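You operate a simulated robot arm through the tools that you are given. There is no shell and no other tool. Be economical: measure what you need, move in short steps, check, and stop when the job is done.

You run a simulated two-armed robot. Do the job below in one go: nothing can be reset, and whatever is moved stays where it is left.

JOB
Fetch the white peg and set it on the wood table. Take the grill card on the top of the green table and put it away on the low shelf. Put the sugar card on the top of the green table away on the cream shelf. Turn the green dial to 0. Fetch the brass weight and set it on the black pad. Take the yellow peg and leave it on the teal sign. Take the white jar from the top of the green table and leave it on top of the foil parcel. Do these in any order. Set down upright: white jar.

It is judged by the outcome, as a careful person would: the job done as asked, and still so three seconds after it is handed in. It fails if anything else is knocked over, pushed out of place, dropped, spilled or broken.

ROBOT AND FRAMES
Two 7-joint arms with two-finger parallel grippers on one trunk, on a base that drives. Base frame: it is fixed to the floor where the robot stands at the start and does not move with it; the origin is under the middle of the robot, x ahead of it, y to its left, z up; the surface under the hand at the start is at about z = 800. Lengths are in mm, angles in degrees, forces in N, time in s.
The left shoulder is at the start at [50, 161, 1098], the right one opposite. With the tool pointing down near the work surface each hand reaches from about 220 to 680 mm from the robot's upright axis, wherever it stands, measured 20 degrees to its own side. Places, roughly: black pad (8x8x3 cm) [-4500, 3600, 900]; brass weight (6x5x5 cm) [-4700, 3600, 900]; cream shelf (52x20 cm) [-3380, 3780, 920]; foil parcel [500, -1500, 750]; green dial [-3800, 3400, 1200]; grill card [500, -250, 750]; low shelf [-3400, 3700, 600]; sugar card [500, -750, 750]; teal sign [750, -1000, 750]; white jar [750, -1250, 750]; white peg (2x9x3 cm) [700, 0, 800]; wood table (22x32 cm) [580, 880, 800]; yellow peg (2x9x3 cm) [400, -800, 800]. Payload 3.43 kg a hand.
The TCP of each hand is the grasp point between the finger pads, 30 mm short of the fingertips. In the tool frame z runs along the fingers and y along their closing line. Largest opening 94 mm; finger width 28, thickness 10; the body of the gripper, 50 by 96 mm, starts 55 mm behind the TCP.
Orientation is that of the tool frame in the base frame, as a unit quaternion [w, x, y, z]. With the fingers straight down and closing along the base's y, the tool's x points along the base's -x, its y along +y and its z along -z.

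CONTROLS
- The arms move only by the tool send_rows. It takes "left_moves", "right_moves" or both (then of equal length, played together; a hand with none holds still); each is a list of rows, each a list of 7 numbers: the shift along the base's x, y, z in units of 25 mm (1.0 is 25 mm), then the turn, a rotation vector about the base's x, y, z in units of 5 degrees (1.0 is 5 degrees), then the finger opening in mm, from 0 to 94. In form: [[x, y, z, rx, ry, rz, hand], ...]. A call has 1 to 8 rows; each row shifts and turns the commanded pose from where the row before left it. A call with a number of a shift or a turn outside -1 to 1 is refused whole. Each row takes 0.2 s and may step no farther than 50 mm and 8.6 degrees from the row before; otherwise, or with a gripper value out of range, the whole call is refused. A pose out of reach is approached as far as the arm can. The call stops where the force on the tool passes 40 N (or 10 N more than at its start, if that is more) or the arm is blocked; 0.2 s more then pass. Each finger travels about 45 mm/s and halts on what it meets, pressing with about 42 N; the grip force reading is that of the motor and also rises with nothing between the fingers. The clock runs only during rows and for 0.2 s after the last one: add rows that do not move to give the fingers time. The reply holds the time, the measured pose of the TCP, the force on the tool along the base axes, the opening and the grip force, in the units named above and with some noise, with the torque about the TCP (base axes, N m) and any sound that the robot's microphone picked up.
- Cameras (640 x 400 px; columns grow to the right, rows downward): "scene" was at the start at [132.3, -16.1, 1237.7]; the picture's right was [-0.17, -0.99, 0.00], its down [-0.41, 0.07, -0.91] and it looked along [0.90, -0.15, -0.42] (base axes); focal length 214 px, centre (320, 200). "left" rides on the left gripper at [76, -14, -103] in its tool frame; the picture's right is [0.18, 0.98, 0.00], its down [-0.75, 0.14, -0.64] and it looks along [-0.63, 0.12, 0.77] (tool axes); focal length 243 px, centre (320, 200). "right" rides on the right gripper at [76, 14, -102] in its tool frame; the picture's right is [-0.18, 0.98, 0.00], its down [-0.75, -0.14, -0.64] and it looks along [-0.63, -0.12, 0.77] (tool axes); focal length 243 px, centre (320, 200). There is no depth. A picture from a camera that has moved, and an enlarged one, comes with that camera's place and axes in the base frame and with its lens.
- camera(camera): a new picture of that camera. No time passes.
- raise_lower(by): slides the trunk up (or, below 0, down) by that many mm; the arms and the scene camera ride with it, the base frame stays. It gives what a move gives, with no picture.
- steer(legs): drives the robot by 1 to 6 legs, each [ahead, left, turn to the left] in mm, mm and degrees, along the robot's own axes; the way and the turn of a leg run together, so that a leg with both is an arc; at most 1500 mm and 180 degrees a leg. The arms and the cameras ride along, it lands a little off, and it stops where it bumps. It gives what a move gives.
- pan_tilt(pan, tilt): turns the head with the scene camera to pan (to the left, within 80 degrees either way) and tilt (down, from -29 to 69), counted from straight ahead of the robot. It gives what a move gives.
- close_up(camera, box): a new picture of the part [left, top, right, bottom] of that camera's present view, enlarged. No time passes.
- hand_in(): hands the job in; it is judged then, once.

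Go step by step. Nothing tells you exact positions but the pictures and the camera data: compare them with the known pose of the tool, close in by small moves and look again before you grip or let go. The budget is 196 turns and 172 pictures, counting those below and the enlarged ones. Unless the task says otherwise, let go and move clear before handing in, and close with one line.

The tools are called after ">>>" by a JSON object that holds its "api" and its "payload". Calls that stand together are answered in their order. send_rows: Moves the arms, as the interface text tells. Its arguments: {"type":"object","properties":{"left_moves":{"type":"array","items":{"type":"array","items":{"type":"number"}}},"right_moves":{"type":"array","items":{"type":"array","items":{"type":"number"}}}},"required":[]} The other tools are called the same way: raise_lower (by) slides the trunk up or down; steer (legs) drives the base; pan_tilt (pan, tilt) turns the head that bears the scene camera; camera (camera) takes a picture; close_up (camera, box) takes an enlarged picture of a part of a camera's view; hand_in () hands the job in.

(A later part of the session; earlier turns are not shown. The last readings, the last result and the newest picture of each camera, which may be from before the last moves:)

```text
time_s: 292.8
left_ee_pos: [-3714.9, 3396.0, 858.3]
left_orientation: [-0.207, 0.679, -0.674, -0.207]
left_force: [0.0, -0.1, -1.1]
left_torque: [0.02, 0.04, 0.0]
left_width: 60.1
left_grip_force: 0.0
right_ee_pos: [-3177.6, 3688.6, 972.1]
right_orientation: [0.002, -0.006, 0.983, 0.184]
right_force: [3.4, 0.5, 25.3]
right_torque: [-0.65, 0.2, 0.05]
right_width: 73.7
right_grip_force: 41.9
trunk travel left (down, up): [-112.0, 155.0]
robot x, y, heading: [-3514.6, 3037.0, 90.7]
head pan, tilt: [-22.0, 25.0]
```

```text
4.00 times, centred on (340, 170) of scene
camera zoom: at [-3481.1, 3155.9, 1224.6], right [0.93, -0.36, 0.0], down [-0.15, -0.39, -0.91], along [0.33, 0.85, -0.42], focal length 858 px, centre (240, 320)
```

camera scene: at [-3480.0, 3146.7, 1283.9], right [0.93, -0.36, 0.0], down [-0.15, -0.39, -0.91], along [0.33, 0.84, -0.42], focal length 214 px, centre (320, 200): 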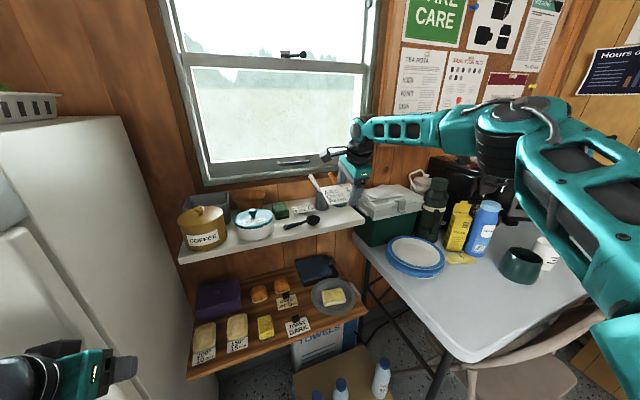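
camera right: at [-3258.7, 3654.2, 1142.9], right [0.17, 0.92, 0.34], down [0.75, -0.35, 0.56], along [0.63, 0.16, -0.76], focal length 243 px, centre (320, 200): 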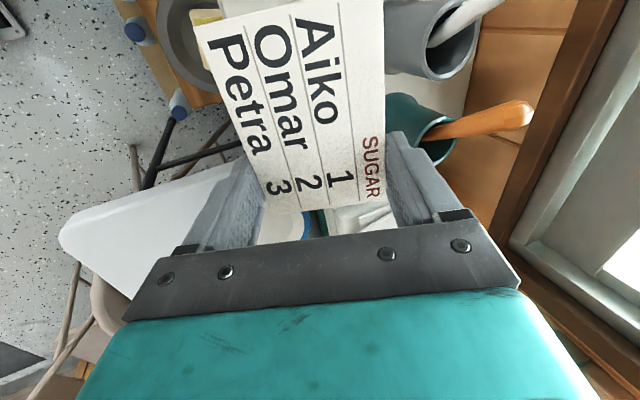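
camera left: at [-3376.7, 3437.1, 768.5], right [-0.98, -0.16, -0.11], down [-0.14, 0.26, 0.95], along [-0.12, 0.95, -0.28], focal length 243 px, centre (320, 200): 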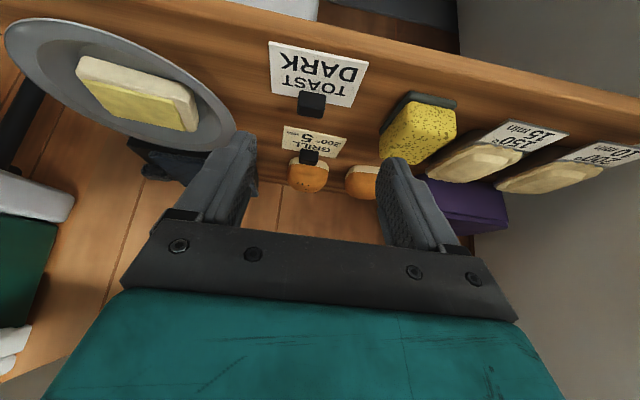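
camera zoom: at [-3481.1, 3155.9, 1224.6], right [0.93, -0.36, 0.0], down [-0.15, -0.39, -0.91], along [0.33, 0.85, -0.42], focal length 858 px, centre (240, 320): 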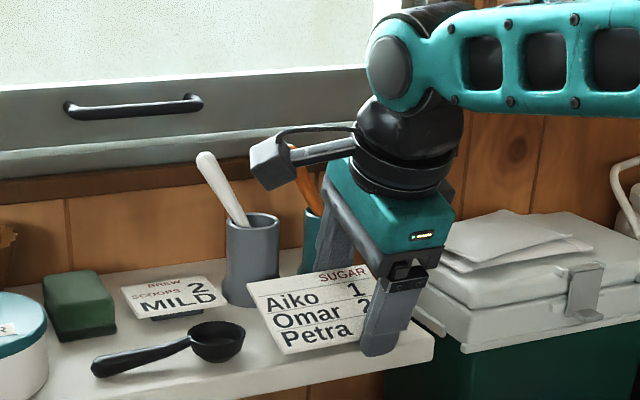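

Fingertip is on the shelf. Relieve and release.

>>> {"api": "send_rows", "payload": {"right_moves": [[0, 0, 0.1, 0, 0, 0, 55], [0, 0, 0, 0, 0, 0, 83], [0, 0, 0, 0, 0, 0, 83], [0, 0, 0, 0, 0, 0, 83]]}}

>>> {"api": "close_up", "payload": {"camera": "scene", "box": [280, 120, 400, 220]}}

>>> {"api": "camera", "payload": {"camera": "right"}}

```text
time_s: 293.8
left_ee_pos: [-3717.1, 3397.9, 856.8]
left_orientation: [-0.207, 0.678, -0.674, -0.206]
left_force: [0.1, 0.0, -0.8]
left_torque: [-0.01, 0.0, 0.0]
left_width: 60.1
left_grip_force: 0.0
right_ee_pos: [-3176.3, 3689.5, 966.5]
right_orientation: [0.002, -0.007, 0.984, 0.179]
right_force: [-0.1, 0.2, 0.0]
right_torque: [0.01, 0.01, -0.01]
right_width: 83.1
right_grip_force: 0.2
trunk travel left (down, up): [-112.0, 155.0]
robot x, y, heading: [-3517.3, 3032.3, 90.7]
head pan, tilt: [-22.0, 25.0]
```

```text
4.00 times, centred on (340, 170) of scene
camera zoom: at [-3480.2, 3158.2, 1223.9], right [0.93, -0.36, 0.0], down [-0.15, -0.39, -0.91], along [0.33, 0.84, -0.42], focal length 858 px, centre (240, 320)
```

zoom: 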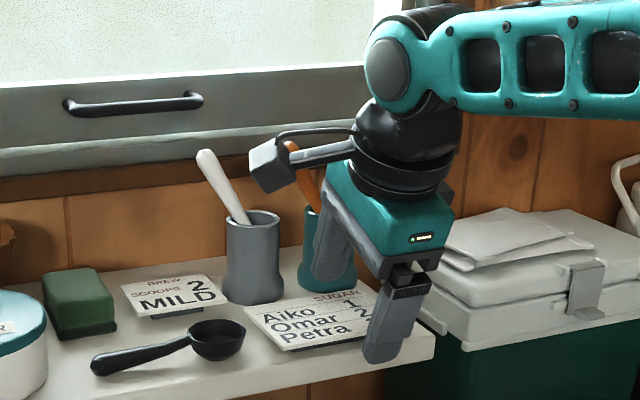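

```text
44 pictures are left
camera right: at [-3252.2, 3666.0, 1067.9], right [0.17, 0.92, 0.34], down [0.75, -0.35, 0.56], along [0.63, 0.16, -0.76], focal length 243 px, centre (320, 200)
```

right: 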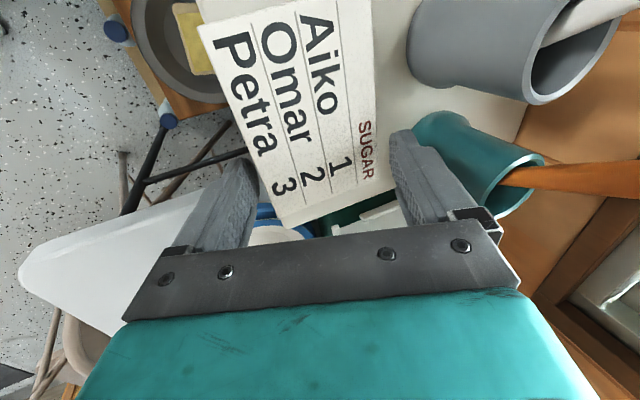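

Sugar card is lying on the cream shelf. Raise the trunk straight up and back away.

>>> {"api": "raise_lower", "payload": {"by": 110}}

>>> {"api": "steer", "payload": {"legs": [[-250, 0, 0]]}}

>>> {"api": "pan_tilt", "payload": {"pan": 0, "tilt": 20}}

>>> {"api": "camera", "payload": {"camera": "scene"}}

```text
time_s: 295.2
left_ee_pos: [-3715.0, 3396.6, 965.1]
left_orientation: [-0.207, 0.679, -0.674, -0.206]
left_force: [0.8, -0.6, -0.5]
left_torque: [0.0, 0.0, 0.0]
left_width: 60.1
left_grip_force: 0.1
right_ee_pos: [-3175.4, 3689.7, 1078.2]
right_orientation: [0.002, -0.007, 0.984, 0.178]
right_force: [-0.3, 0.4, 0.5]
right_torque: [0.03, -0.03, 0.0]
right_width: 82.9
right_grip_force: 0.1
trunk travel left (down, up): [-222.0, 45.0]
robot x, y, heading: [-3516.9, 3036.7, 90.6]
head pan, tilt: [-22.0, 25.0]
```

```text
time_s: 297.0
left_ee_pos: [-3713.4, 3150.1, 966.4]
left_orientation: [-0.207, 0.679, -0.673, -0.206]
left_force: [-0.5, 0.6, 1.0]
left_torque: [0.04, -0.02, 0.01]
left_width: 60.0
left_grip_force: 0.0
right_ee_pos: [-3174.3, 3442.3, 1078.1]
right_orientation: [0.001, -0.006, 0.984, 0.178]
right_force: [0.1, -0.2, 0.5]
right_torque: [-0.01, -0.01, 0.0]
right_width: 83.0
right_grip_force: 0.2
trunk travel left (down, up): [-222.0, 45.0]
robot x, y, heading: [-3507.9, 2785.5, 90.9]
head pan, tilt: [-22.0, 25.0]
```

```text
time_s: 297.9
left_ee_pos: [-3713.3, 3149.4, 965.2]
left_orientation: [-0.207, 0.679, -0.674, -0.206]
left_force: [0.2, -0.1, -0.5]
left_torque: [-0.02, 0.03, -0.03]
left_width: 60.1
left_grip_force: 0.0
right_ee_pos: [-3173.6, 3443.6, 1079.5]
right_orientation: [0.001, -0.007, 0.984, 0.179]
right_force: [0.3, -0.2, 0.5]
right_torque: [-0.04, 0.0, 0.02]
right_width: 83.1
right_grip_force: 0.1
trunk travel left (down, up): [-222.0, 45.0]
robot x, y, heading: [-3512.8, 2786.1, 90.5]
head pan, tilt: [0.0, 20.0]
```

```text
43 pictures are left
camera scene: at [-3511.8, 2918.7, 1342.0], right [1.0, 0.01, 0.0], down [0.0, -0.34, -0.94], along [-0.01, 0.94, -0.34], focal length 214 px, centre (320, 200)
```

scene: 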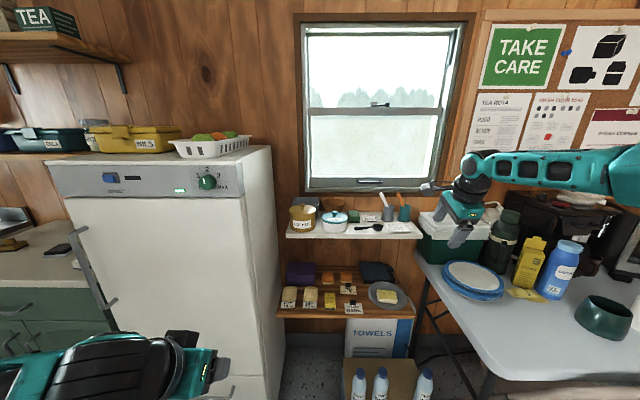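

Both cards are on their shelves. Now look at the green dial and the counter.

>>> {"api": "close_up", "payload": {"camera": "scene", "box": [170, 160, 250, 210]}}

>>> {"api": "pan_tilt", "payload": {"pan": 50, "tilt": 20}}

>>> {"api": "camera", "payload": {"camera": "scene"}}

```text
8.00 times, centred on (210, 185) of scene
camera zoom: at [-3511.8, 2918.7, 1342.0], right [1.0, 0.01, 0.0], down [0.0, -0.34, -0.94], along [-0.01, 0.94, -0.34], focal length 1716 px, centre (1200, 320)
```

zoom: 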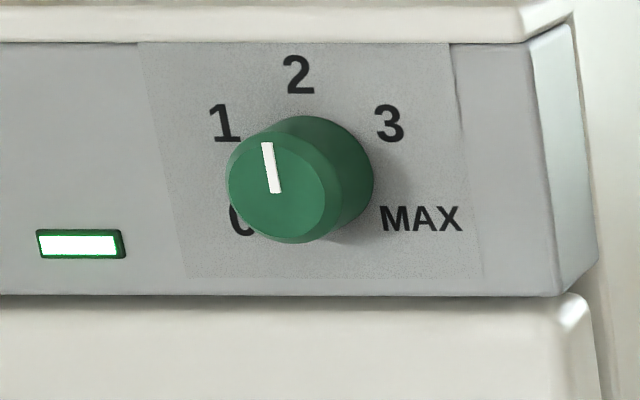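

```text
time_s: 299.1
left_ee_pos: [-3714.1, 3150.2, 965.6]
left_orientation: [-0.207, 0.679, -0.673, -0.207]
left_force: [0.4, 0.4, -0.6]
left_torque: [-0.04, 0.02, 0.02]
left_width: 60.0
left_grip_force: 0.1
right_ee_pos: [-3174.1, 3444.0, 1077.9]
right_orientation: [0.001, -0.007, 0.984, 0.179]
right_force: [-1.1, 0.3, -0.3]
right_torque: [0.04, 0.01, 0.02]
right_width: 82.8
right_grip_force: 0.0
trunk travel left (down, up): [-222.0, 45.0]
robot x, y, heading: [-3510.7, 2786.5, 90.7]
head pan, tilt: [50.0, 20.0]
```

```text
41 pictures are left
camera scene: at [-3582.8, 2884.6, 1342.0], right [0.63, 0.77, 0.0], down [0.26, -0.22, -0.94], along [-0.73, 0.6, -0.34], focal length 214 px, centre (320, 200)
```

scene: 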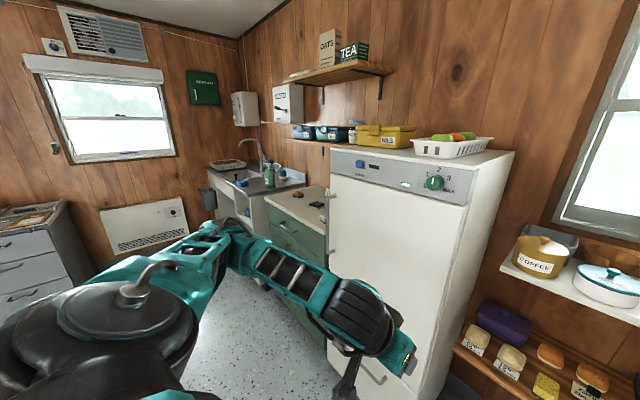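

The dial is at about [-3805,3437,1199], pointing a bit left of "2"; "0" needs ~110° counter-clockwise. I'll pitch the left tool horizontal toward the fridge.

>>> {"api": "raise_lower", "payload": {"by": 40}}

>>> {"api": "send_rows", "payload": {"left_moves": [[0, 0, 0.8, 1, 0, 0, 80], [0, 0, 0.8, 1, 0, 0, 80], [0, 0, 0.8, 1, 0, 0, 80], [0, 0, 0.8, 1, 0, 0, 80], [0, 0, 0.8, 1, 0, 0, 80], [0, 0, 0.8, 1, 0, 0, 80], [0, 0, 0.8, 1, 0, 0, 80], [0, 0, 0.8, 1, 0, 0, 80]]}}

>>> {"api": "send_rows", "payload": {"left_moves": [[0, 0, 0.5, 1, 0, 0, 80], [0, 0, 0.5, 1, 0, 0, 80], [0, 0, 0.5, 1, 0, 0, 80]]}}

>>> {"api": "camera", "payload": {"camera": "left"}}

```text
time_s: 299.9
left_ee_pos: [-3713.5, 3150.9, 1006.0]
left_orientation: [-0.206, 0.679, -0.674, -0.206]
left_force: [-0.2, 0.7, 0.0]
left_torque: [0.0, 0.03, -0.01]
left_width: 59.9
left_grip_force: 0.0
right_ee_pos: [-3173.4, 3444.5, 1118.9]
right_orientation: [0.003, -0.007, 0.984, 0.178]
right_force: [0.3, 0.0, -0.4]
right_torque: [-0.01, -0.01, -0.01]
right_width: 82.8
right_grip_force: 0.0
trunk travel left (down, up): [-262.0, 5.0]
robot x, y, heading: [-3511.2, 2785.0, 90.7]
head pan, tilt: [50.0, 20.0]
```

```text
time_s: 301.7
left_ee_pos: [-3694.5, 3221.5, 1110.2]
left_orientation: [0.384, -0.596, 0.6, 0.371]
left_force: [-0.9, 0.0, 0.4]
left_torque: [0.03, 0.03, 0.07]
left_width: 80.1
left_grip_force: 0.0
left hand out of reach, approached as far as the arm can: row 1, 2, 3, 4, 5, 6, 7, 8
right_ee_pos: [-3173.0, 3443.7, 1118.2]
right_orientation: [0.001, -0.007, 0.984, 0.178]
right_force: [0.2, 0.1, -0.1]
right_torque: [0.0, 0.0, 0.03]
right_width: 83.2
right_grip_force: 0.1
trunk travel left (down, up): [-262.0, 5.0]
robot x, y, heading: [-3509.4, 2786.1, 90.7]
head pan, tilt: [50.0, 20.0]
```

```text
time_s: 302.5
left_ee_pos: [-3694.1, 3220.5, 1111.2]
left_orientation: [0.383, -0.596, 0.601, 0.37]
left_force: [0.7, 0.2, -0.4]
left_torque: [-0.01, 0.02, 0.01]
left_width: 80.1
left_grip_force: 0.0
left hand out of reach, approached as far as the arm can: row 1, 2, 3
right_ee_pos: [-3173.3, 3443.6, 1118.4]
right_orientation: [0.002, -0.008, 0.984, 0.178]
right_force: [0.3, 0.3, -1.1]
right_torque: [-0.06, -0.06, 0.01]
right_width: 83.2
right_grip_force: 0.1
trunk travel left (down, up): [-262.0, 5.0]
robot x, y, heading: [-3512.1, 2788.2, 90.7]
head pan, tilt: [50.0, 20.0]
```

```text
40 pictures are left
camera left: at [-3681.4, 3096.0, 1086.9], right [-0.98, -0.06, -0.18], down [-0.16, -0.25, 0.96], along [-0.11, 0.97, 0.24], focal length 243 px, centre (320, 200)
```

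left: 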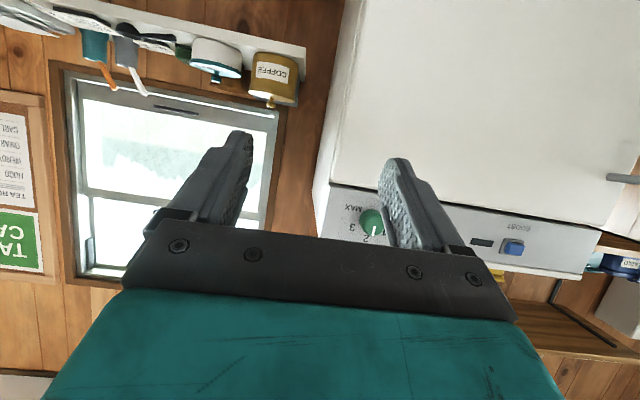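

Needs more extension to pitch up. Back the base off, shift left, then extend and finish pitching.

>>> {"api": "steer", "payload": {"legs": [[-160, 110, 0]]}}

>>> {"api": "send_rows", "payload": {"left_moves": [[0, 1, 0.5, 0.6, 0, 0, 80], [0, 1, 0.5, 0.9, 0, 0, 80], [0, 1, 0.5, 0.9, 0, 0, 80], [0, 1, 0.5, 0.9, 0, 0, 80], [0, 0.6, 0.5, 0.9, 0, 0, 80], [0, 0, 0.5, 0.9, 0, 0, 80]]}}

>>> {"api": "camera", "payload": {"camera": "left"}}

```text
time_s: 304.1
left_ee_pos: [-3803.7, 3060.4, 1110.9]
left_orientation: [0.383, -0.596, 0.6, 0.371]
left_force: [-0.4, 0.2, -0.6]
left_torque: [0.01, -0.01, 0.01]
left_width: 80.0
left_grip_force: 0.1
right_ee_pos: [-3282.9, 3285.2, 1117.7]
right_orientation: [0.002, -0.008, 0.984, 0.177]
right_force: [-0.2, -0.7, -0.2]
right_torque: [0.05, -0.01, -0.01]
right_width: 83.2
right_grip_force: 0.1
trunk travel left (down, up): [-262.0, 5.0]
robot x, y, heading: [-3618.7, 2627.9, 90.8]
head pan, tilt: [50.0, 20.0]
```

```text
time_s: 305.5
left_ee_pos: [-3740.9, 3162.4, 1233.4]
left_orientation: [0.503, -0.499, 0.503, 0.495]
left_force: [0.2, -0.6, 1.0]
left_torque: [0.0, -0.01, -0.02]
left_width: 80.0
left_grip_force: 0.0
left hand out of reach, approached as far as the arm can: row 2, 3, 4, 5, 6
right_ee_pos: [-3280.8, 3284.2, 1118.3]
right_orientation: [0.001, -0.007, 0.984, 0.178]
right_force: [0.2, 0.3, 0.2]
right_torque: [-0.01, 0.03, 0.0]
right_width: 82.8
right_grip_force: 0.1
trunk travel left (down, up): [-262.0, 5.0]
robot x, y, heading: [-3620.8, 2624.5, 90.7]
head pan, tilt: [50.0, 20.0]
```

```text
39 pictures are left
camera left: at [-3727.4, 3058.4, 1156.6], right [-0.98, 0.01, -0.19], down [-0.15, -0.64, 0.76], along [-0.11, 0.77, 0.63], focal length 243 px, centre (320, 200)
```

left: 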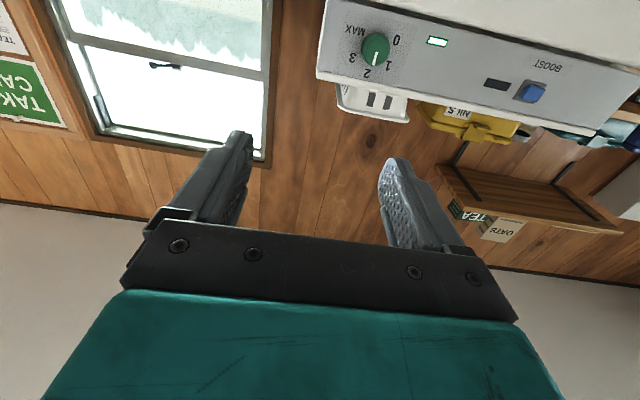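

Tool is horizontal. Use base and trunk to line up with the dial ([-3805,3437,1196]), stopping short to check.

>>> {"api": "steer", "payload": {"legs": [[175, 63, 0]]}}

>>> {"api": "raise_lower", "payload": {"by": -37}}

>>> {"api": "camera", "payload": {"camera": "left"}}

```text
time_s: 307.1
left_ee_pos: [-3808.6, 3335.0, 1231.1]
left_orientation: [0.503, -0.5, 0.503, 0.494]
left_force: [0.4, 0.2, -1.0]
left_torque: [-0.02, 0.0, 0.03]
left_width: 79.9
left_grip_force: 0.1
right_ee_pos: [-3350.0, 3459.5, 1117.1]
right_orientation: [0.002, -0.008, 0.984, 0.179]
right_force: [0.0, 0.3, 0.2]
right_torque: [-0.01, -0.04, -0.03]
right_width: 83.3
right_grip_force: 0.0
trunk travel left (down, up): [-262.0, 5.0]
robot x, y, heading: [-3686.8, 2801.2, 90.9]
head pan, tilt: [50.0, 20.0]
```

```text
time_s: 307.9
left_ee_pos: [-3807.4, 3335.1, 1194.8]
left_orientation: [0.503, -0.499, 0.503, 0.495]
left_force: [-0.4, 0.6, -0.3]
left_torque: [0.02, 0.0, 0.0]
left_width: 79.9
left_grip_force: 0.1
right_ee_pos: [-3349.3, 3460.5, 1082.0]
right_orientation: [0.001, -0.007, 0.984, 0.178]
right_force: [-0.6, -0.1, 0.6]
right_torque: [-0.01, -0.02, 0.02]
right_width: 83.0
right_grip_force: 0.0
trunk travel left (down, up): [-225.0, 42.0]
robot x, y, heading: [-3688.2, 2800.7, 90.7]
head pan, tilt: [50.0, 20.0]
```

```text
38 pictures are left
camera left: at [-3794.0, 3232.7, 1119.4], right [-0.98, 0.01, -0.19], down [-0.15, -0.64, 0.76], along [-0.11, 0.77, 0.63], focal length 243 px, centre (320, 200)
```

left: 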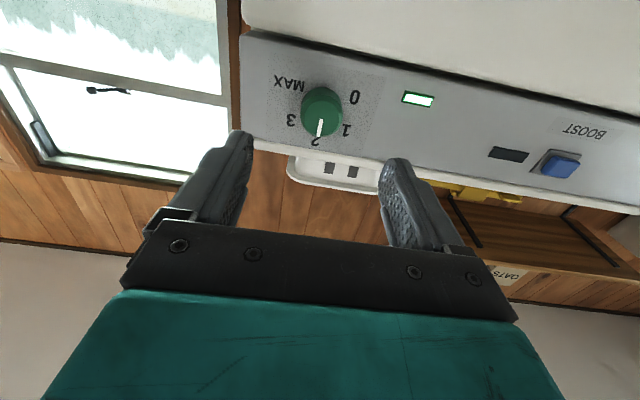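

Lower 8 mm and advance to straddle the knob.

>>> {"api": "raise_lower", "payload": {"by": -8}}

>>> {"api": "steer", "payload": {"legs": [[65, 0, 0]]}}

>>> {"api": "camera", "payload": {"camera": "left"}}

```text
time_s: 308.4
left_ee_pos: [-3808.7, 3334.4, 1187.7]
left_orientation: [0.503, -0.499, 0.503, 0.495]
left_force: [0.4, -0.3, 1.2]
left_torque: [0.05, 0.04, 0.02]
left_width: 80.0
left_grip_force: 0.1
right_ee_pos: [-3348.6, 3459.9, 1073.8]
right_orientation: [0.002, -0.007, 0.984, 0.178]
right_force: [0.3, 0.1, -1.4]
right_torque: [0.01, -0.02, 0.0]
right_width: 83.0
right_grip_force: 0.1
trunk travel left (down, up): [-217.0, 50.0]
robot x, y, heading: [-3681.4, 2800.2, 90.6]
head pan, tilt: [50.0, 20.0]
```

```text
time_s: 309.4
left_ee_pos: [-3808.4, 3399.6, 1186.7]
left_orientation: [0.503, -0.499, 0.504, 0.494]
left_force: [-0.3, -0.1, 0.3]
left_torque: [0.03, 0.01, -0.02]
left_width: 79.9
left_grip_force: 0.1
right_ee_pos: [-3349.0, 3524.9, 1071.9]
right_orientation: [0.002, -0.008, 0.984, 0.178]
right_force: [0.0, -0.2, -0.5]
right_torque: [0.01, 0.0, -0.01]
right_width: 83.0
right_grip_force: 0.0
trunk travel left (down, up): [-217.0, 50.0]
robot x, y, heading: [-3687.6, 2865.7, 90.6]
head pan, tilt: [50.0, 20.0]
```

```text
37 pictures are left
camera left: at [-3794.7, 3298.1, 1111.0], right [-0.98, 0.01, -0.19], down [-0.15, -0.64, 0.76], along [-0.11, 0.77, 0.63], focal length 243 px, centre (320, 200)
```

left: 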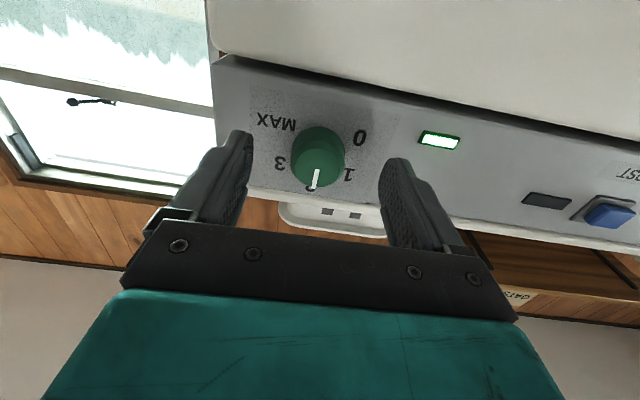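

>>> {"api": "steer", "payload": {"legs": [[18, 0, 0]]}}

>>> {"api": "send_rows", "payload": {"left_moves": [[0, 0, 0, 0, 0, 0, 20], [0, 0, 0, 0, 0, 0, 20], [0, 0, 0, 0, 0, 0, 20], [0, 0, 0, 0, 0, 0, 20], [0, 0, 0, 0, 0, 0, 20], [0, 0, 0, 0, 0, 0, 20]]}}

>>> {"api": "camera", "payload": {"camera": "left"}}

```text
time_s: 310.2
left_ee_pos: [-3809.7, 3418.7, 1186.0]
left_orientation: [0.503, -0.499, 0.504, 0.494]
left_force: [-0.1, -0.3, -0.7]
left_torque: [0.01, -0.03, 0.0]
left_width: 80.0
left_grip_force: 0.0
right_ee_pos: [-3349.3, 3542.8, 1072.1]
right_orientation: [0.001, -0.008, 0.984, 0.178]
right_force: [1.1, 1.1, -0.6]
right_torque: [0.02, 0.0, 0.0]
right_width: 83.1
right_grip_force: 0.0
trunk travel left (down, up): [-217.0, 50.0]
robot x, y, heading: [-3689.0, 2883.9, 90.7]
head pan, tilt: [50.0, 20.0]
```

```text
time_s: 311.6
left_ee_pos: [-3808.8, 3417.7, 1186.8]
left_orientation: [0.503, -0.499, 0.503, 0.494]
left_force: [2.2, 1.9, -0.3]
left_torque: [-0.07, -0.01, 0.45]
left_width: 37.6
left_grip_force: 45.3
right_ee_pos: [-3348.8, 3542.5, 1072.9]
right_orientation: [0.002, -0.007, 0.984, 0.178]
right_force: [-0.3, 0.3, 0.6]
right_torque: [-0.01, 0.0, -0.05]
right_width: 83.0
right_grip_force: 0.1
trunk travel left (down, up): [-217.0, 50.0]
robot x, y, heading: [-3685.6, 2885.9, 90.8]
head pan, tilt: [50.0, 20.0]
```

```text
36 pictures are left
camera left: at [-3794.7, 3315.4, 1111.4], right [-0.98, 0.01, -0.19], down [-0.15, -0.64, 0.76], along [-0.11, 0.77, 0.63], focal length 243 px, centre (320, 200)
```

left: 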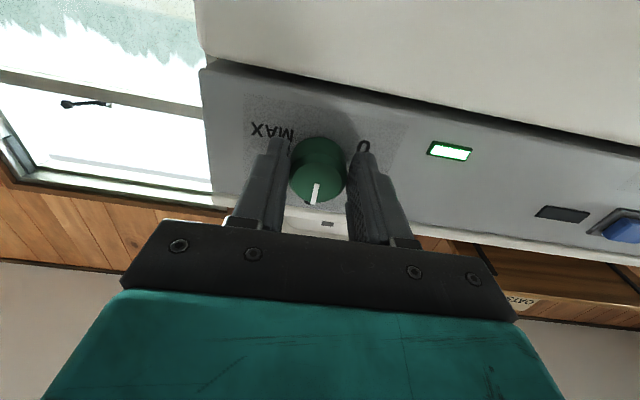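

Knob gripped. Turn 40° counter-clockwise and check.

>>> {"api": "send_rows", "payload": {"left_moves": [[0, 0, 0, 0, -1, 0, 20], [0, 0, 0, 0, -1, 0, 20], [0, 0, 0, 0, -1, 0, 20], [0, 0, 0, 0, -1, 0, 20], [0, 0, 0, 0, -1, 0, 20], [0, 0, 0, 0, -1, 0, 20], [0, 0, 0, 0, -1, 0, 20], [0, 0, 0, 0, -1, 0, 20]]}}

>>> {"api": "camera", "payload": {"camera": "left"}}

```text
time_s: 313.4
left_ee_pos: [-3803.0, 3417.4, 1190.2]
left_orientation: [0.646, -0.638, 0.302, 0.292]
left_force: [20.5, 8.8, 7.8]
left_torque: [-1.26, 0.2, -0.73]
left_width: 37.6
left_grip_force: 44.8
right_ee_pos: [-3346.4, 3542.0, 1071.1]
right_orientation: [-0.001, -0.006, 0.984, 0.178]
right_force: [-0.1, -0.7, -0.1]
right_torque: [0.06, 0.03, 0.0]
right_width: 83.0
right_grip_force: 0.1
trunk travel left (down, up): [-217.0, 50.0]
robot x, y, heading: [-3684.8, 2885.3, 90.9]
head pan, tilt: [50.0, 20.0]
```

```text
35 pictures are left
camera left: at [-3744.0, 3315.2, 1139.5], right [-0.63, 0.01, -0.78], down [-0.6, -0.63, 0.48], along [-0.49, 0.77, 0.41], focal length 243 px, centre (320, 200)
```

left: 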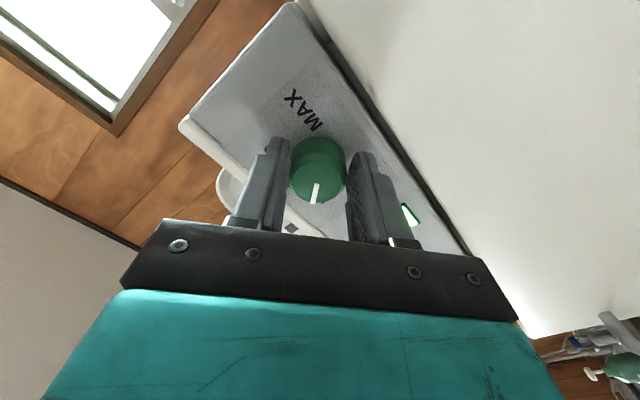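

Works. Relieve side force slightly and continue turning.

>>> {"api": "send_rows", "payload": {"left_moves": [[0.12, 0, 0.04, 0, -1, 0, 20], [0.12, 0, 0.04, 0, -1, 0, 20], [0, 0, 0, 0, -1, 0, 20], [0, 0, 0, 0, -1, 0, 20], [0, 0, 0, 0, -1, 0, 20], [0, 0, 0, 0, -1, 0, 20], [0, 0, 0, 0, -1, 0, 20], [0, 0, 0, 0, -1, 0, 20]]}}

>>> {"api": "camera", "payload": {"camera": "left"}}

```text
time_s: 315.2
left_ee_pos: [-3799.3, 3417.5, 1193.8]
left_orientation: [0.713, -0.696, 0.062, 0.057]
left_force: [14.5, 10.2, 25.8]
left_torque: [0.17, 0.24, 0.93]
left_width: 37.6
left_grip_force: 45.0
right_ee_pos: [-3348.4, 3541.6, 1072.5]
right_orientation: [0.001, -0.007, 0.984, 0.178]
right_force: [1.3, -0.1, -0.1]
right_torque: [0.0, -0.01, 0.01]
right_width: 82.9
right_grip_force: 0.1
trunk travel left (down, up): [-217.0, 50.0]
robot x, y, heading: [-3688.5, 2882.7, 90.8]
head pan, tilt: [50.0, 20.0]
```

```text
34 pictures are left
camera left: at [-3722.6, 3315.2, 1192.8], right [0.02, 0.02, -1.0], down [-0.77, -0.63, -0.03], along [-0.63, 0.77, 0.01], focal length 243 px, centre (320, 200)
```

left: 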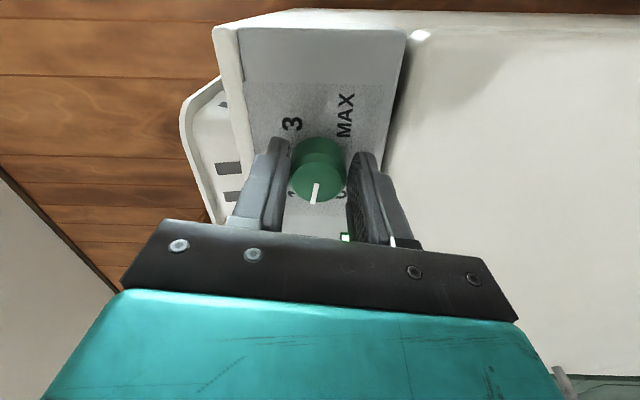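

Turn 30° more, then release and view from the head camera.

>>> {"api": "send_rows", "payload": {"left_moves": [[0.05, 0, 0.1, 0, -1, 0, 20], [0, 0, 0.1, 0, -1, 0, 20], [0, 0, 0, 0, -1, 0, 20], [0, 0, 0, 0, -1, 0, 20], [0, 0, 0, 0, -1, 0, 20], [0, 0, 0, 0, -1, 0, 20]]}}

>>> {"api": "camera", "payload": {"camera": "left"}}

>>> {"api": "pan_tilt", "payload": {"pan": 15, "tilt": 10}}

>>> {"api": "camera", "payload": {"camera": "scene"}}

```text
time_s: 316.6
left_ee_pos: [-3799.2, 3417.5, 1199.0]
left_orientation: [0.704, -0.688, -0.123, -0.127]
left_force: [6.9, 11.3, 27.5]
left_torque: [-0.24, 0.21, 0.2]
left_width: 37.7
left_grip_force: 45.2
right_ee_pos: [-3348.8, 3540.1, 1072.5]
right_orientation: [0.0, -0.007, 0.984, 0.179]
right_force: [-0.4, 0.1, -0.3]
right_torque: [0.0, 0.02, -0.02]
right_width: 83.2
right_grip_force: 0.0
trunk travel left (down, up): [-217.0, 50.0]
robot x, y, heading: [-3686.6, 2885.5, 91.1]
head pan, tilt: [50.0, 20.0]
```

```text
33 pictures are left
camera left: at [-3733.2, 3314.6, 1235.8], right [0.51, 0.02, -0.86], down [-0.66, -0.63, -0.41], along [-0.55, 0.78, -0.31], focal length 243 px, centre (320, 200)
```

left: 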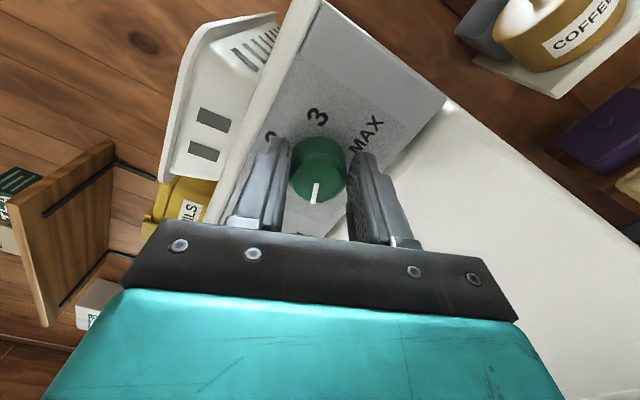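

```text
time_s: 317.6
left_ee_pos: [-3799.3, 3418.1, 1199.0]
left_orientation: [0.704, -0.688, -0.122, -0.127]
left_force: [5.8, 10.2, 28.3]
left_torque: [0.04, 0.25, -0.15]
left_width: 37.9
left_grip_force: 44.5
right_ee_pos: [-3348.4, 3541.7, 1073.6]
right_orientation: [0.001, -0.008, 0.984, 0.178]
right_force: [-0.3, -0.3, 0.8]
right_torque: [-0.04, -0.01, -0.01]
right_width: 83.2
right_grip_force: 0.0
trunk travel left (down, up): [-217.0, 50.0]
robot x, y, heading: [-3685.6, 2884.0, 91.2]
head pan, tilt: [15.0, 10.0]
```

```text
32 pictures are left
camera scene: at [-3709.5, 3011.7, 1353.5], right [0.96, 0.27, 0.0], down [0.05, -0.17, -0.98], along [-0.27, 0.95, -0.17], focal length 214 px, centre (320, 200)
```

scene: 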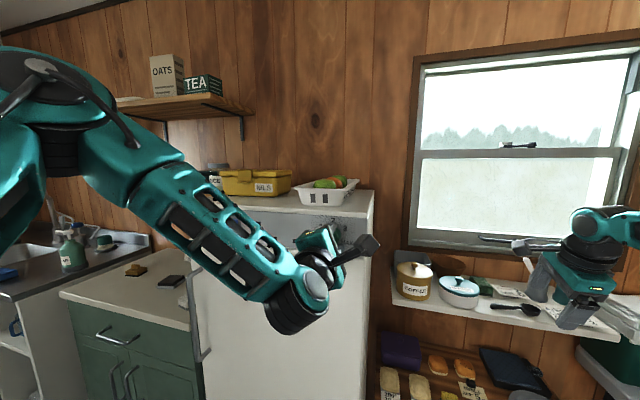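

>>> {"api": "send_rows", "payload": {"left_moves": [[0, 0, 0, 0, 0, 0, 75], [0, 0, 0, 0, 0, 0, 75], [0, 0, 0, 0, 0, 0, 75], [0, 0, 0, 0, 0, 0, 75], [0, 0, 0, 0, 0, 0, 75]]}}

>>> {"api": "steer", "payload": {"legs": [[-110, 0, 0]]}}

>>> {"api": "camera", "payload": {"camera": "left"}}

```text
time_s: 318.8
left_ee_pos: [-3801.5, 3417.4, 1193.4]
left_orientation: [0.701, -0.691, -0.123, -0.126]
left_force: [-0.4, 0.1, 0.1]
left_torque: [0.02, -0.04, 0.01]
left_width: 75.0
left_grip_force: 0.0
right_ee_pos: [-3349.8, 3540.8, 1073.3]
right_orientation: [0.001, -0.008, 0.984, 0.178]
right_force: [-0.7, 0.4, -0.2]
right_torque: [-0.01, 0.02, -0.02]
right_width: 83.1
right_grip_force: 0.2
trunk travel left (down, up): [-217.0, 50.0]
robot x, y, heading: [-3689.1, 2882.4, 91.1]
head pan, tilt: [15.0, 10.0]
```

```text
time_s: 320.0
left_ee_pos: [-3799.6, 3309.0, 1193.8]
left_orientation: [0.701, -0.691, -0.124, -0.125]
left_force: [-1.0, -0.8, 0.9]
left_torque: [0.0, 0.0, -0.01]
left_width: 75.0
left_grip_force: 0.1
right_ee_pos: [-3347.0, 3434.3, 1074.1]
right_orientation: [0.001, -0.007, 0.984, 0.178]
right_force: [1.2, 1.2, 0.1]
right_torque: [0.03, 0.0, 0.01]
right_width: 83.0
right_grip_force: 0.0
trunk travel left (down, up): [-217.0, 50.0]
robot x, y, heading: [-3682.8, 2777.8, 90.9]
head pan, tilt: [15.0, 10.0]
```

```text
31 pictures are left
camera left: at [-3733.5, 3207.2, 1232.7], right [0.51, 0.01, -0.86], down [-0.66, -0.64, -0.4], along [-0.55, 0.77, -0.32], focal length 243 px, centre (320, 200)
```

left: 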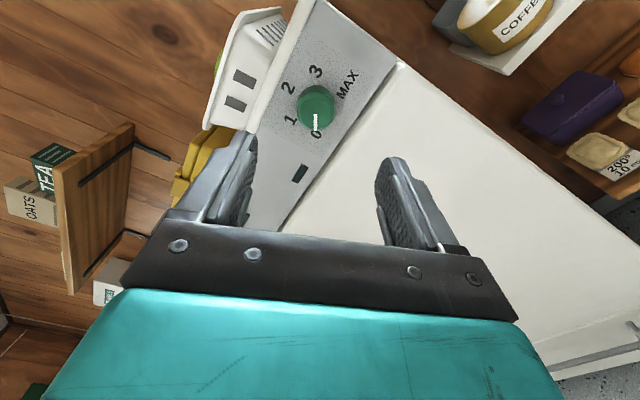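

>>> {"api": "close_up", "payload": {"camera": "left", "box": [265, 50, 375, 150]}}

```text
4.00 times, centred on (320, 100) of left
camera zoom: at [-3733.5, 3207.2, 1232.7], right [0.51, 0.01, -0.86], down [-0.66, -0.64, -0.4], along [-0.55, 0.77, -0.32], focal length 970 px, centre (320, 600)
```

zoom: 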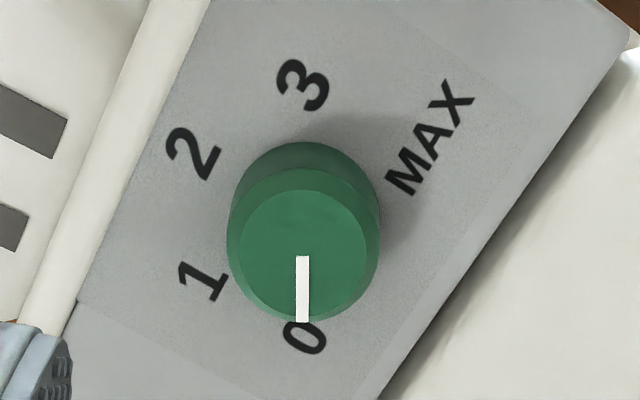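

The pointer is on 0 (indicator light went off). Next the brass weight: back off, pitch the left hand back down, and drive toward the counter.

>>> {"api": "steer", "payload": {"legs": [[-200, 0, 0]]}}

>>> {"api": "send_rows", "payload": {"left_moves": [[0, 0, 0, -1, 0, 0, 94], [0, 0, 0, -1, 0, 0, 94], [0, 0, 0, -1, 0, 0, 94], [0, 0, 0, -1, 0, 0, 94], [0, 0, 0, -1, 0, 0, 94], [0, 0, 0, -1, 0, 0, 94], [0, 0, 0, -1, 0, 0, 94], [0, 0, 0, -1, 0, 0, 94]], "right_moves": [[0, -1, 0.5, -1, 0, 0, 60], [0, -1, 0.5, -1, 0, 0, 60], [0, -1, 0.5, -1, 0, 0, 60], [0, -1, 0.5, -1, 0, 0, 60], [0, -1, 0, 0, 0, 0, 60], [0, -1, 0, 0, 0, 0, 60], [0, -1, 0, 0, 0, 0, 60], [0, 0, 0, 0, 0, 0, 60]]}}

>>> {"api": "send_rows", "payload": {"left_moves": [[0, 0, 0, -1, 0, 0, 94], [0, 0, 0, -1, 0, 0, 94], [0, 0, 0, -1, 0, 0, 94], [0, 0, 0, -1, 0, 0, 94], [0, 0, 0, -1, 0, 0, 94], [0, 0, 0, -1, 0, 0, 94], [0, 0, 0, -1, 0, 0, 94], [0, 0, 0, -1, 0, 0, 94]]}}

>>> {"api": "send_rows", "payload": {"left_moves": [[0, 0, 0, -1, 0, 0, 94], [0, 0, 0, -1, 0, 0, 94]]}}

>>> {"api": "pan_tilt", "payload": {"pan": 60, "tilt": 25}}

>>> {"api": "camera", "payload": {"camera": "scene"}}

```text
time_s: 321.6
left_ee_pos: [-3797.3, 3109.6, 1193.3]
left_orientation: [0.701, -0.691, -0.124, -0.126]
left_force: [0.2, 0.2, -0.5]
left_torque: [-0.02, 0.01, -0.01]
left_width: 75.3
left_grip_force: 0.1
right_ee_pos: [-3344.8, 3232.9, 1073.2]
right_orientation: [0.001, -0.007, 0.984, 0.178]
right_force: [-0.6, -0.5, 0.8]
right_torque: [0.02, 0.03, 0.01]
right_width: 83.2
right_grip_force: 0.1
trunk travel left (down, up): [-217.0, 50.0]
robot x, y, heading: [-3680.9, 2573.2, 90.8]
head pan, tilt: [15.0, 10.0]
```

```text
time_s: 323.4
left_ee_pos: [-3798.3, 3110.7, 1193.2]
left_orientation: [-0.421, 0.89, 0.159, 0.075]
left_force: [0.8, 0.3, -0.7]
left_torque: [0.0, 0.0, -0.02]
left_width: 94.1
left_grip_force: 0.0
right_ee_pos: [-3347.4, 3058.4, 1123.8]
right_orientation: [0.0, -0.007, 1.0, 0.005]
right_force: [-0.8, 1.1, 0.0]
right_torque: [-0.03, 0.01, 0.02]
right_width: 60.1
right_grip_force: 0.0
trunk travel left (down, up): [-217.0, 50.0]
robot x, y, heading: [-3680.6, 2579.2, 90.9]
head pan, tilt: [15.0, 10.0]
```

```text
time_s: 325.2
left_ee_pos: [-3798.3, 3109.6, 1193.9]
left_orientation: [-0.091, 0.98, 0.174, 0.018]
left_force: [0.6, -0.7, -0.1]
left_torque: [0.01, 0.03, -0.01]
left_width: 94.0
left_grip_force: 0.1
right_ee_pos: [-3345.8, 3058.7, 1123.3]
right_orientation: [0.0, -0.007, 1.0, 0.004]
right_force: [1.0, 0.7, -1.0]
right_torque: [0.02, 0.01, 0.03]
right_width: 59.9
right_grip_force: 0.1
trunk travel left (down, up): [-217.0, 50.0]
robot x, y, heading: [-3680.0, 2579.1, 90.8]
head pan, tilt: [15.0, 10.0]
```

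```text
time_s: 325.8
left_ee_pos: [-3797.7, 3109.7, 1194.1]
left_orientation: [-0.005, 0.984, 0.176, 0.001]
left_force: [0.5, 0.1, -0.5]
left_torque: [0.0, -0.01, -0.03]
left_width: 93.8
left_grip_force: 0.1
right_ee_pos: [-3344.7, 3059.8, 1123.9]
right_orientation: [0.0, -0.008, 1.0, 0.004]
right_force: [0.0, 0.1, 0.1]
right_torque: [0.03, -0.01, -0.01]
right_width: 60.0
right_grip_force: 0.1
trunk travel left (down, up): [-217.0, 50.0]
robot x, y, heading: [-3677.1, 2575.5, 91.1]
head pan, tilt: [15.0, 10.0]
```

```text
time_s: 326.9
left_ee_pos: [-3797.4, 3109.0, 1192.9]
left_orientation: [-0.007, 0.984, 0.176, 0.002]
left_force: [0.5, 0.3, 0.3]
left_torque: [-0.02, 0.0, -0.01]
left_width: 94.1
left_grip_force: 0.1
right_ee_pos: [-3346.0, 3059.4, 1123.9]
right_orientation: [0.0, -0.008, 1.0, 0.005]
right_force: [0.7, -0.5, -0.4]
right_torque: [-0.02, 0.02, 0.02]
right_width: 59.8
right_grip_force: 0.0
trunk travel left (down, up): [-217.0, 50.0]
robot x, y, heading: [-3684.5, 2575.4, 90.9]
head pan, tilt: [60.0, 25.0]
```

```text
29 pictures are left
camera scene: at [-3761.5, 2660.3, 1329.0], right [0.49, 0.87, 0.0], down [0.37, -0.21, -0.91], along [-0.79, 0.44, -0.42], focal length 214 px, centre (320, 200)
```

scene: 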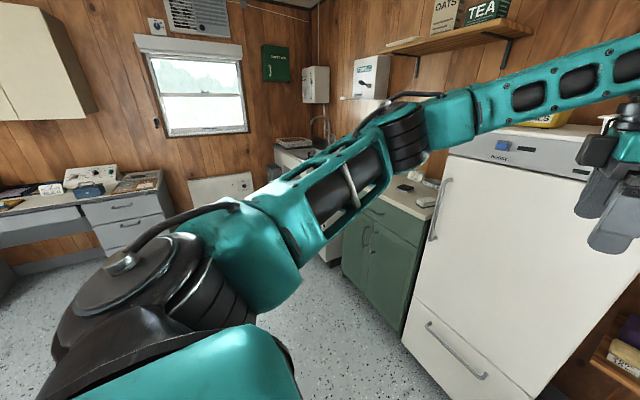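

>>> {"api": "steer", "payload": {"legs": [[0, 860, 0]]}}

>>> {"api": "pan_tilt", "payload": {"pan": 0, "tilt": 30}}

>>> {"api": "camera", "payload": {"camera": "scene"}}

```text
time_s: 334.7
left_ee_pos: [-4641.2, 3102.5, 1193.2]
left_orientation: [-0.007, 0.985, 0.171, 0.001]
left_force: [0.3, -0.2, -0.3]
left_torque: [-0.02, 0.02, -0.01]
left_width: 93.9
left_grip_force: 0.0
right_ee_pos: [-4189.8, 3046.5, 1124.2]
right_orientation: [0.001, -0.002, 1.0, 0.004]
right_force: [0.6, 0.7, 0.1]
right_torque: [0.0, 0.02, -0.03]
right_width: 60.0
right_grip_force: 0.1
trunk travel left (down, up): [-217.0, 50.0]
robot x, y, heading: [-4531.2, 2567.4, 90.3]
head pan, tilt: [60.0, 25.0]
```

```text
time_s: 336.0
left_ee_pos: [-4641.1, 3101.8, 1194.3]
left_orientation: [-0.007, 0.985, 0.172, 0.001]
left_force: [-0.6, 0.1, 0.2]
left_torque: [0.03, 0.0, -0.03]
left_width: 94.1
left_grip_force: 0.0
right_ee_pos: [-4190.2, 3047.1, 1123.0]
right_orientation: [0.0, -0.002, 1.0, 0.004]
right_force: [0.2, -0.1, -0.3]
right_torque: [-0.01, -0.01, 0.0]
right_width: 60.0
right_grip_force: 0.1
trunk travel left (down, up): [-217.0, 50.0]
robot x, y, heading: [-4529.9, 2568.3, 90.3]
head pan, tilt: [0.0, 30.0]
```

```text
28 pictures are left
camera scene: at [-4530.7, 2697.6, 1321.0], right [1.0, 0.01, 0.0], down [0.0, -0.5, -0.87], along [0.0, 0.87, -0.5], focal length 214 px, centre (320, 200)
```

scene: 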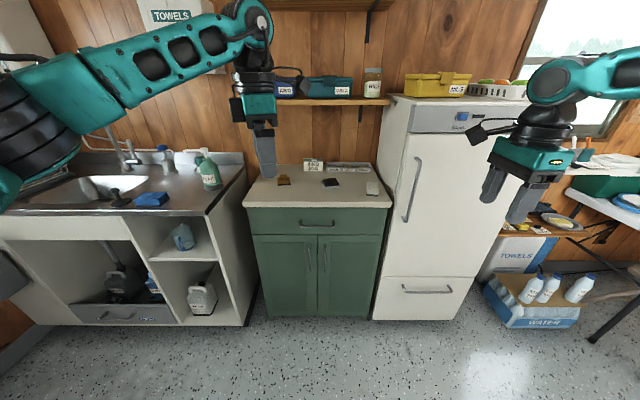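

>>> {"api": "close_up", "payload": {"camera": "scene", "box": [230, 140, 400, 240]}}

```text
3.76 times, centred on (315, 190) of scene
camera zoom: at [-4530.7, 2697.6, 1321.0], right [1.0, 0.01, 0.0], down [0.0, -0.5, -0.87], along [0.0, 0.87, -0.5], focal length 807 px, centre (339, 238)
```

zoom: 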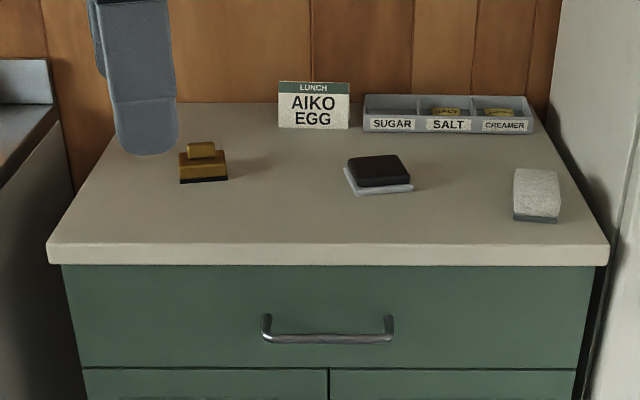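

Brass weight near [-4690,3570] and black pad near [-4485,3575] on the counter. Retract the right hand (fridge!) and drive forward.

>>> {"api": "send_rows", "payload": {"right_moves": [[-0.5, -1, 0.3, 0, 0, 0, 60], [-0.5, -1, 0.3, 0, 0, 0, 60], [-0.5, -1, 0.3, 0, 0, 0, 60], [-0.5, -1, 0.3, 0, 0, 0, 60], [-0.5, -1, 0, 0, 0, 0, 60], [-0.5, -1, 0, 0, 0, 0, 60], [0, -1, 0, 0, 0, 0, 60]], "left_moves": [[-0.5, 0, -0.5, 0, 0, 0, 94], [-0.5, 0, -0.5, 0, 0, 0, 94], [-0.5, 0, -0.5, 0, 0, 0, 94], [-0.5, 0, -0.5, 0, 0, 0, 94], [0, 0, -0.5, 0, 0, 0, 94], [0, 0, -0.5, 0, 0, 0, 94], [0, 0, 0, 0, 0, 0, 94]]}}

>>> {"api": "steer", "payload": {"legs": [[410, 0, 0]]}}

>>> {"api": "camera", "payload": {"camera": "left"}}

```text
time_s: 337.6
left_ee_pos: [-4691.3, 3101.6, 1120.1]
left_orientation: [-0.008, 0.985, 0.171, 0.001]
left_force: [0.8, -0.3, 0.3]
left_torque: [0.0, 0.01, 0.01]
left_width: 94.0
left_grip_force: 0.1
right_ee_pos: [-4266.1, 2870.2, 1155.0]
right_orientation: [0.0, -0.003, 1.0, 0.006]
right_force: [0.3, -0.4, -0.2]
right_torque: [0.01, 0.0, -0.02]
right_width: 59.9
right_grip_force: 0.1
trunk travel left (down, up): [-217.0, 50.0]
robot x, y, heading: [-4531.5, 2565.9, 90.1]
head pan, tilt: [0.0, 30.0]
```

```text
time_s: 340.2
left_ee_pos: [-4691.8, 3516.5, 1118.5]
left_orientation: [-0.006, 0.985, 0.171, 0.002]
left_force: [0.2, 0.4, 0.5]
left_torque: [-0.02, 0.01, -0.04]
left_width: 93.9
left_grip_force: 0.0
right_ee_pos: [-4269.5, 3287.0, 1155.1]
right_orientation: [0.0, -0.003, 1.0, 0.005]
right_force: [-0.1, 0.8, -0.9]
right_torque: [0.0, 0.03, -0.03]
right_width: 60.1
right_grip_force: 0.0
trunk travel left (down, up): [-217.0, 50.0]
robot x, y, heading: [-4531.6, 2983.5, 90.4]
head pan, tilt: [0.0, 30.0]
```

```text
26 pictures are left
camera left: at [-4626.3, 3554.6, 1222.2], right [0.51, -0.86, -0.01], down [-0.66, -0.4, 0.64], along [-0.55, -0.31, -0.77], focal length 243 px, centre (320, 200)
```

left: 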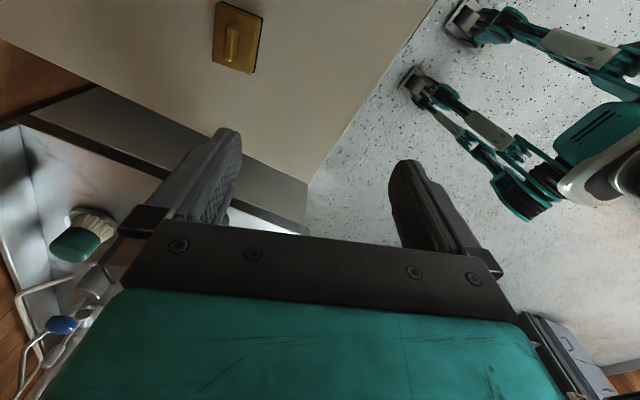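

Weight ≈[-4702,3620,~900], and the gripper is already aligned with its short side. Move over and descend partway.

>>> {"api": "send_rows", "payload": {"left_moves": [[-0.1, 0.9, -0.6, 0, 0, 0, 94], [-0.1, 0.9, -0.6, 0, 0, 0, 94], [-0.1, 0.9, -0.8, 0, 0, 0, 94], [-0.1, 0.9, -0.8, 0, 0, 0, 94], [0, 0.5, -0.8, 0, 0, 0, 94], [0, 0, -1, 0, 0, 0, 94]]}}

>>> {"api": "camera", "payload": {"camera": "left"}}

```text
time_s: 341.6
left_ee_pos: [-4706.6, 3607.5, 1014.1]
left_orientation: [-0.014, 0.985, 0.173, 0.0]
left_force: [-6.1, -1.7, -3.8]
left_torque: [-0.2, -0.48, 0.05]
left_width: 94.0
left_grip_force: 0.1
right_ee_pos: [-4269.5, 3272.4, 1158.0]
right_orientation: [0.001, -0.003, 1.0, 0.012]
right_force: [1.3, 0.8, -0.1]
right_torque: [-0.07, 0.09, 0.0]
right_width: 60.2
right_grip_force: 0.1
trunk travel left (down, up): [-217.0, 50.0]
robot x, y, heading: [-4528.9, 2978.9, 90.3]
head pan, tilt: [0.0, 30.0]
```

```text
25 pictures are left
camera left: at [-4639.1, 3645.1, 1116.5], right [0.51, -0.86, -0.03], down [-0.66, -0.41, 0.63], along [-0.56, -0.3, -0.77], focal length 243 px, centre (320, 200)
```

left: 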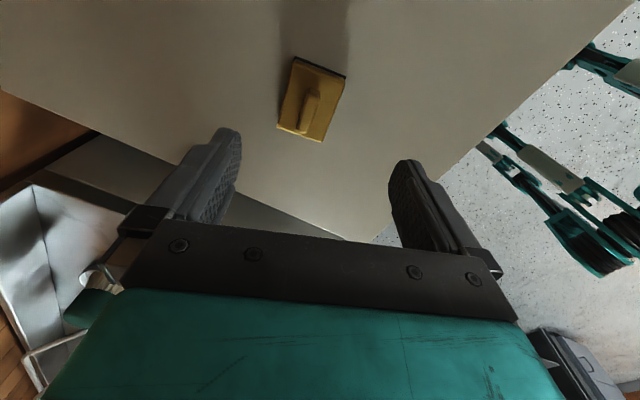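

A small contact force appeared; check what the wrist is touching.

>>> {"api": "pan_tilt", "payload": {"pan": 15, "tilt": 5}}

>>> {"api": "camera", "payload": {"camera": "scene"}}

```text
time_s: 342.5
left_ee_pos: [-4704.2, 3618.1, 999.8]
left_orientation: [-0.003, 0.985, 0.171, 0.0]
left_force: [-0.7, 0.6, -0.7]
left_torque: [0.02, 0.02, 0.01]
left_width: 94.0
left_grip_force: 0.0
right_ee_pos: [-4269.2, 3286.6, 1154.3]
right_orientation: [0.001, -0.002, 1.0, 0.003]
right_force: [-0.2, 0.1, 0.8]
right_torque: [0.02, 0.03, 0.0]
right_width: 60.2
right_grip_force: 0.2
trunk travel left (down, up): [-217.0, 50.0]
robot x, y, heading: [-4533.7, 2980.9, 90.1]
head pan, tilt: [15.0, 5.0]
```

```text
24 pictures are left
camera scene: at [-4557.0, 3111.0, 1360.8], right [0.96, 0.26, 0.0], down [0.02, -0.09, -1.0], along [-0.26, 0.96, -0.09], focal length 214 px, centre (320, 200)
```

scene: 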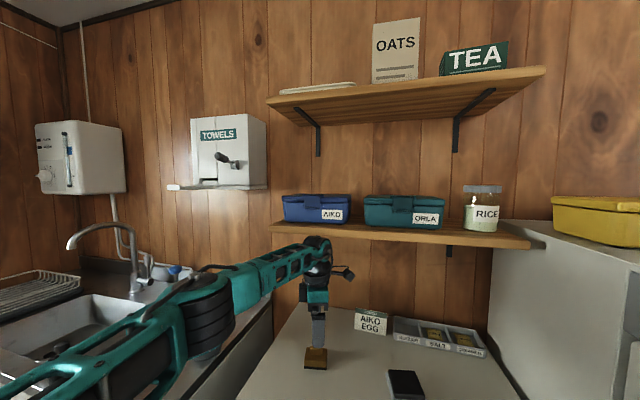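

Now free of contact (it had brushed the overhead shelf edge). Continue low; take a fresh look.

>>> {"api": "send_rows", "payload": {"left_moves": [[0, 0, -1, 0, 0, 0, 94], [0, 0, -0.6, 0, 0, 0, 94]]}}

>>> {"api": "camera", "payload": {"camera": "left"}}

```text
time_s: 343.1
left_ee_pos: [-4703.6, 3619.7, 965.4]
left_orientation: [-0.008, 0.985, 0.172, 0.001]
left_force: [-1.6, 0.1, -0.3]
left_torque: [0.01, 0.0, 0.0]
left_width: 94.2
left_grip_force: 0.1
right_ee_pos: [-4268.5, 3285.3, 1155.1]
right_orientation: [0.0, -0.003, 1.0, 0.005]
right_force: [0.0, 0.8, -0.7]
right_torque: [-0.01, 0.03, -0.01]
right_width: 60.2
right_grip_force: 0.2
trunk travel left (down, up): [-217.0, 50.0]
robot x, y, heading: [-4531.4, 2983.0, 90.4]
head pan, tilt: [15.0, 5.0]
```

```text
23 pictures are left
camera left: at [-4637.0, 3657.8, 1068.3], right [0.51, -0.86, -0.01], down [-0.66, -0.4, 0.64], along [-0.55, -0.31, -0.77], focal length 243 px, centre (320, 200)
```

left: 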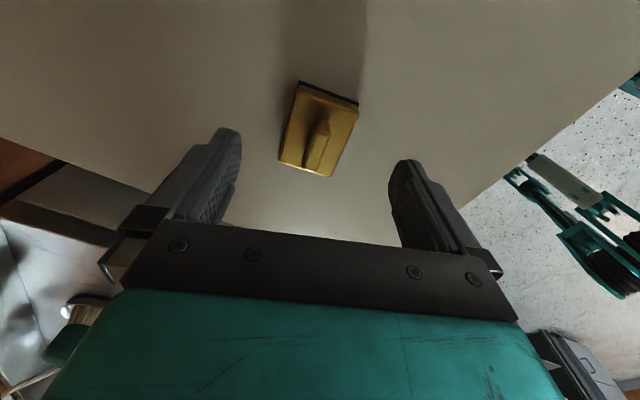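

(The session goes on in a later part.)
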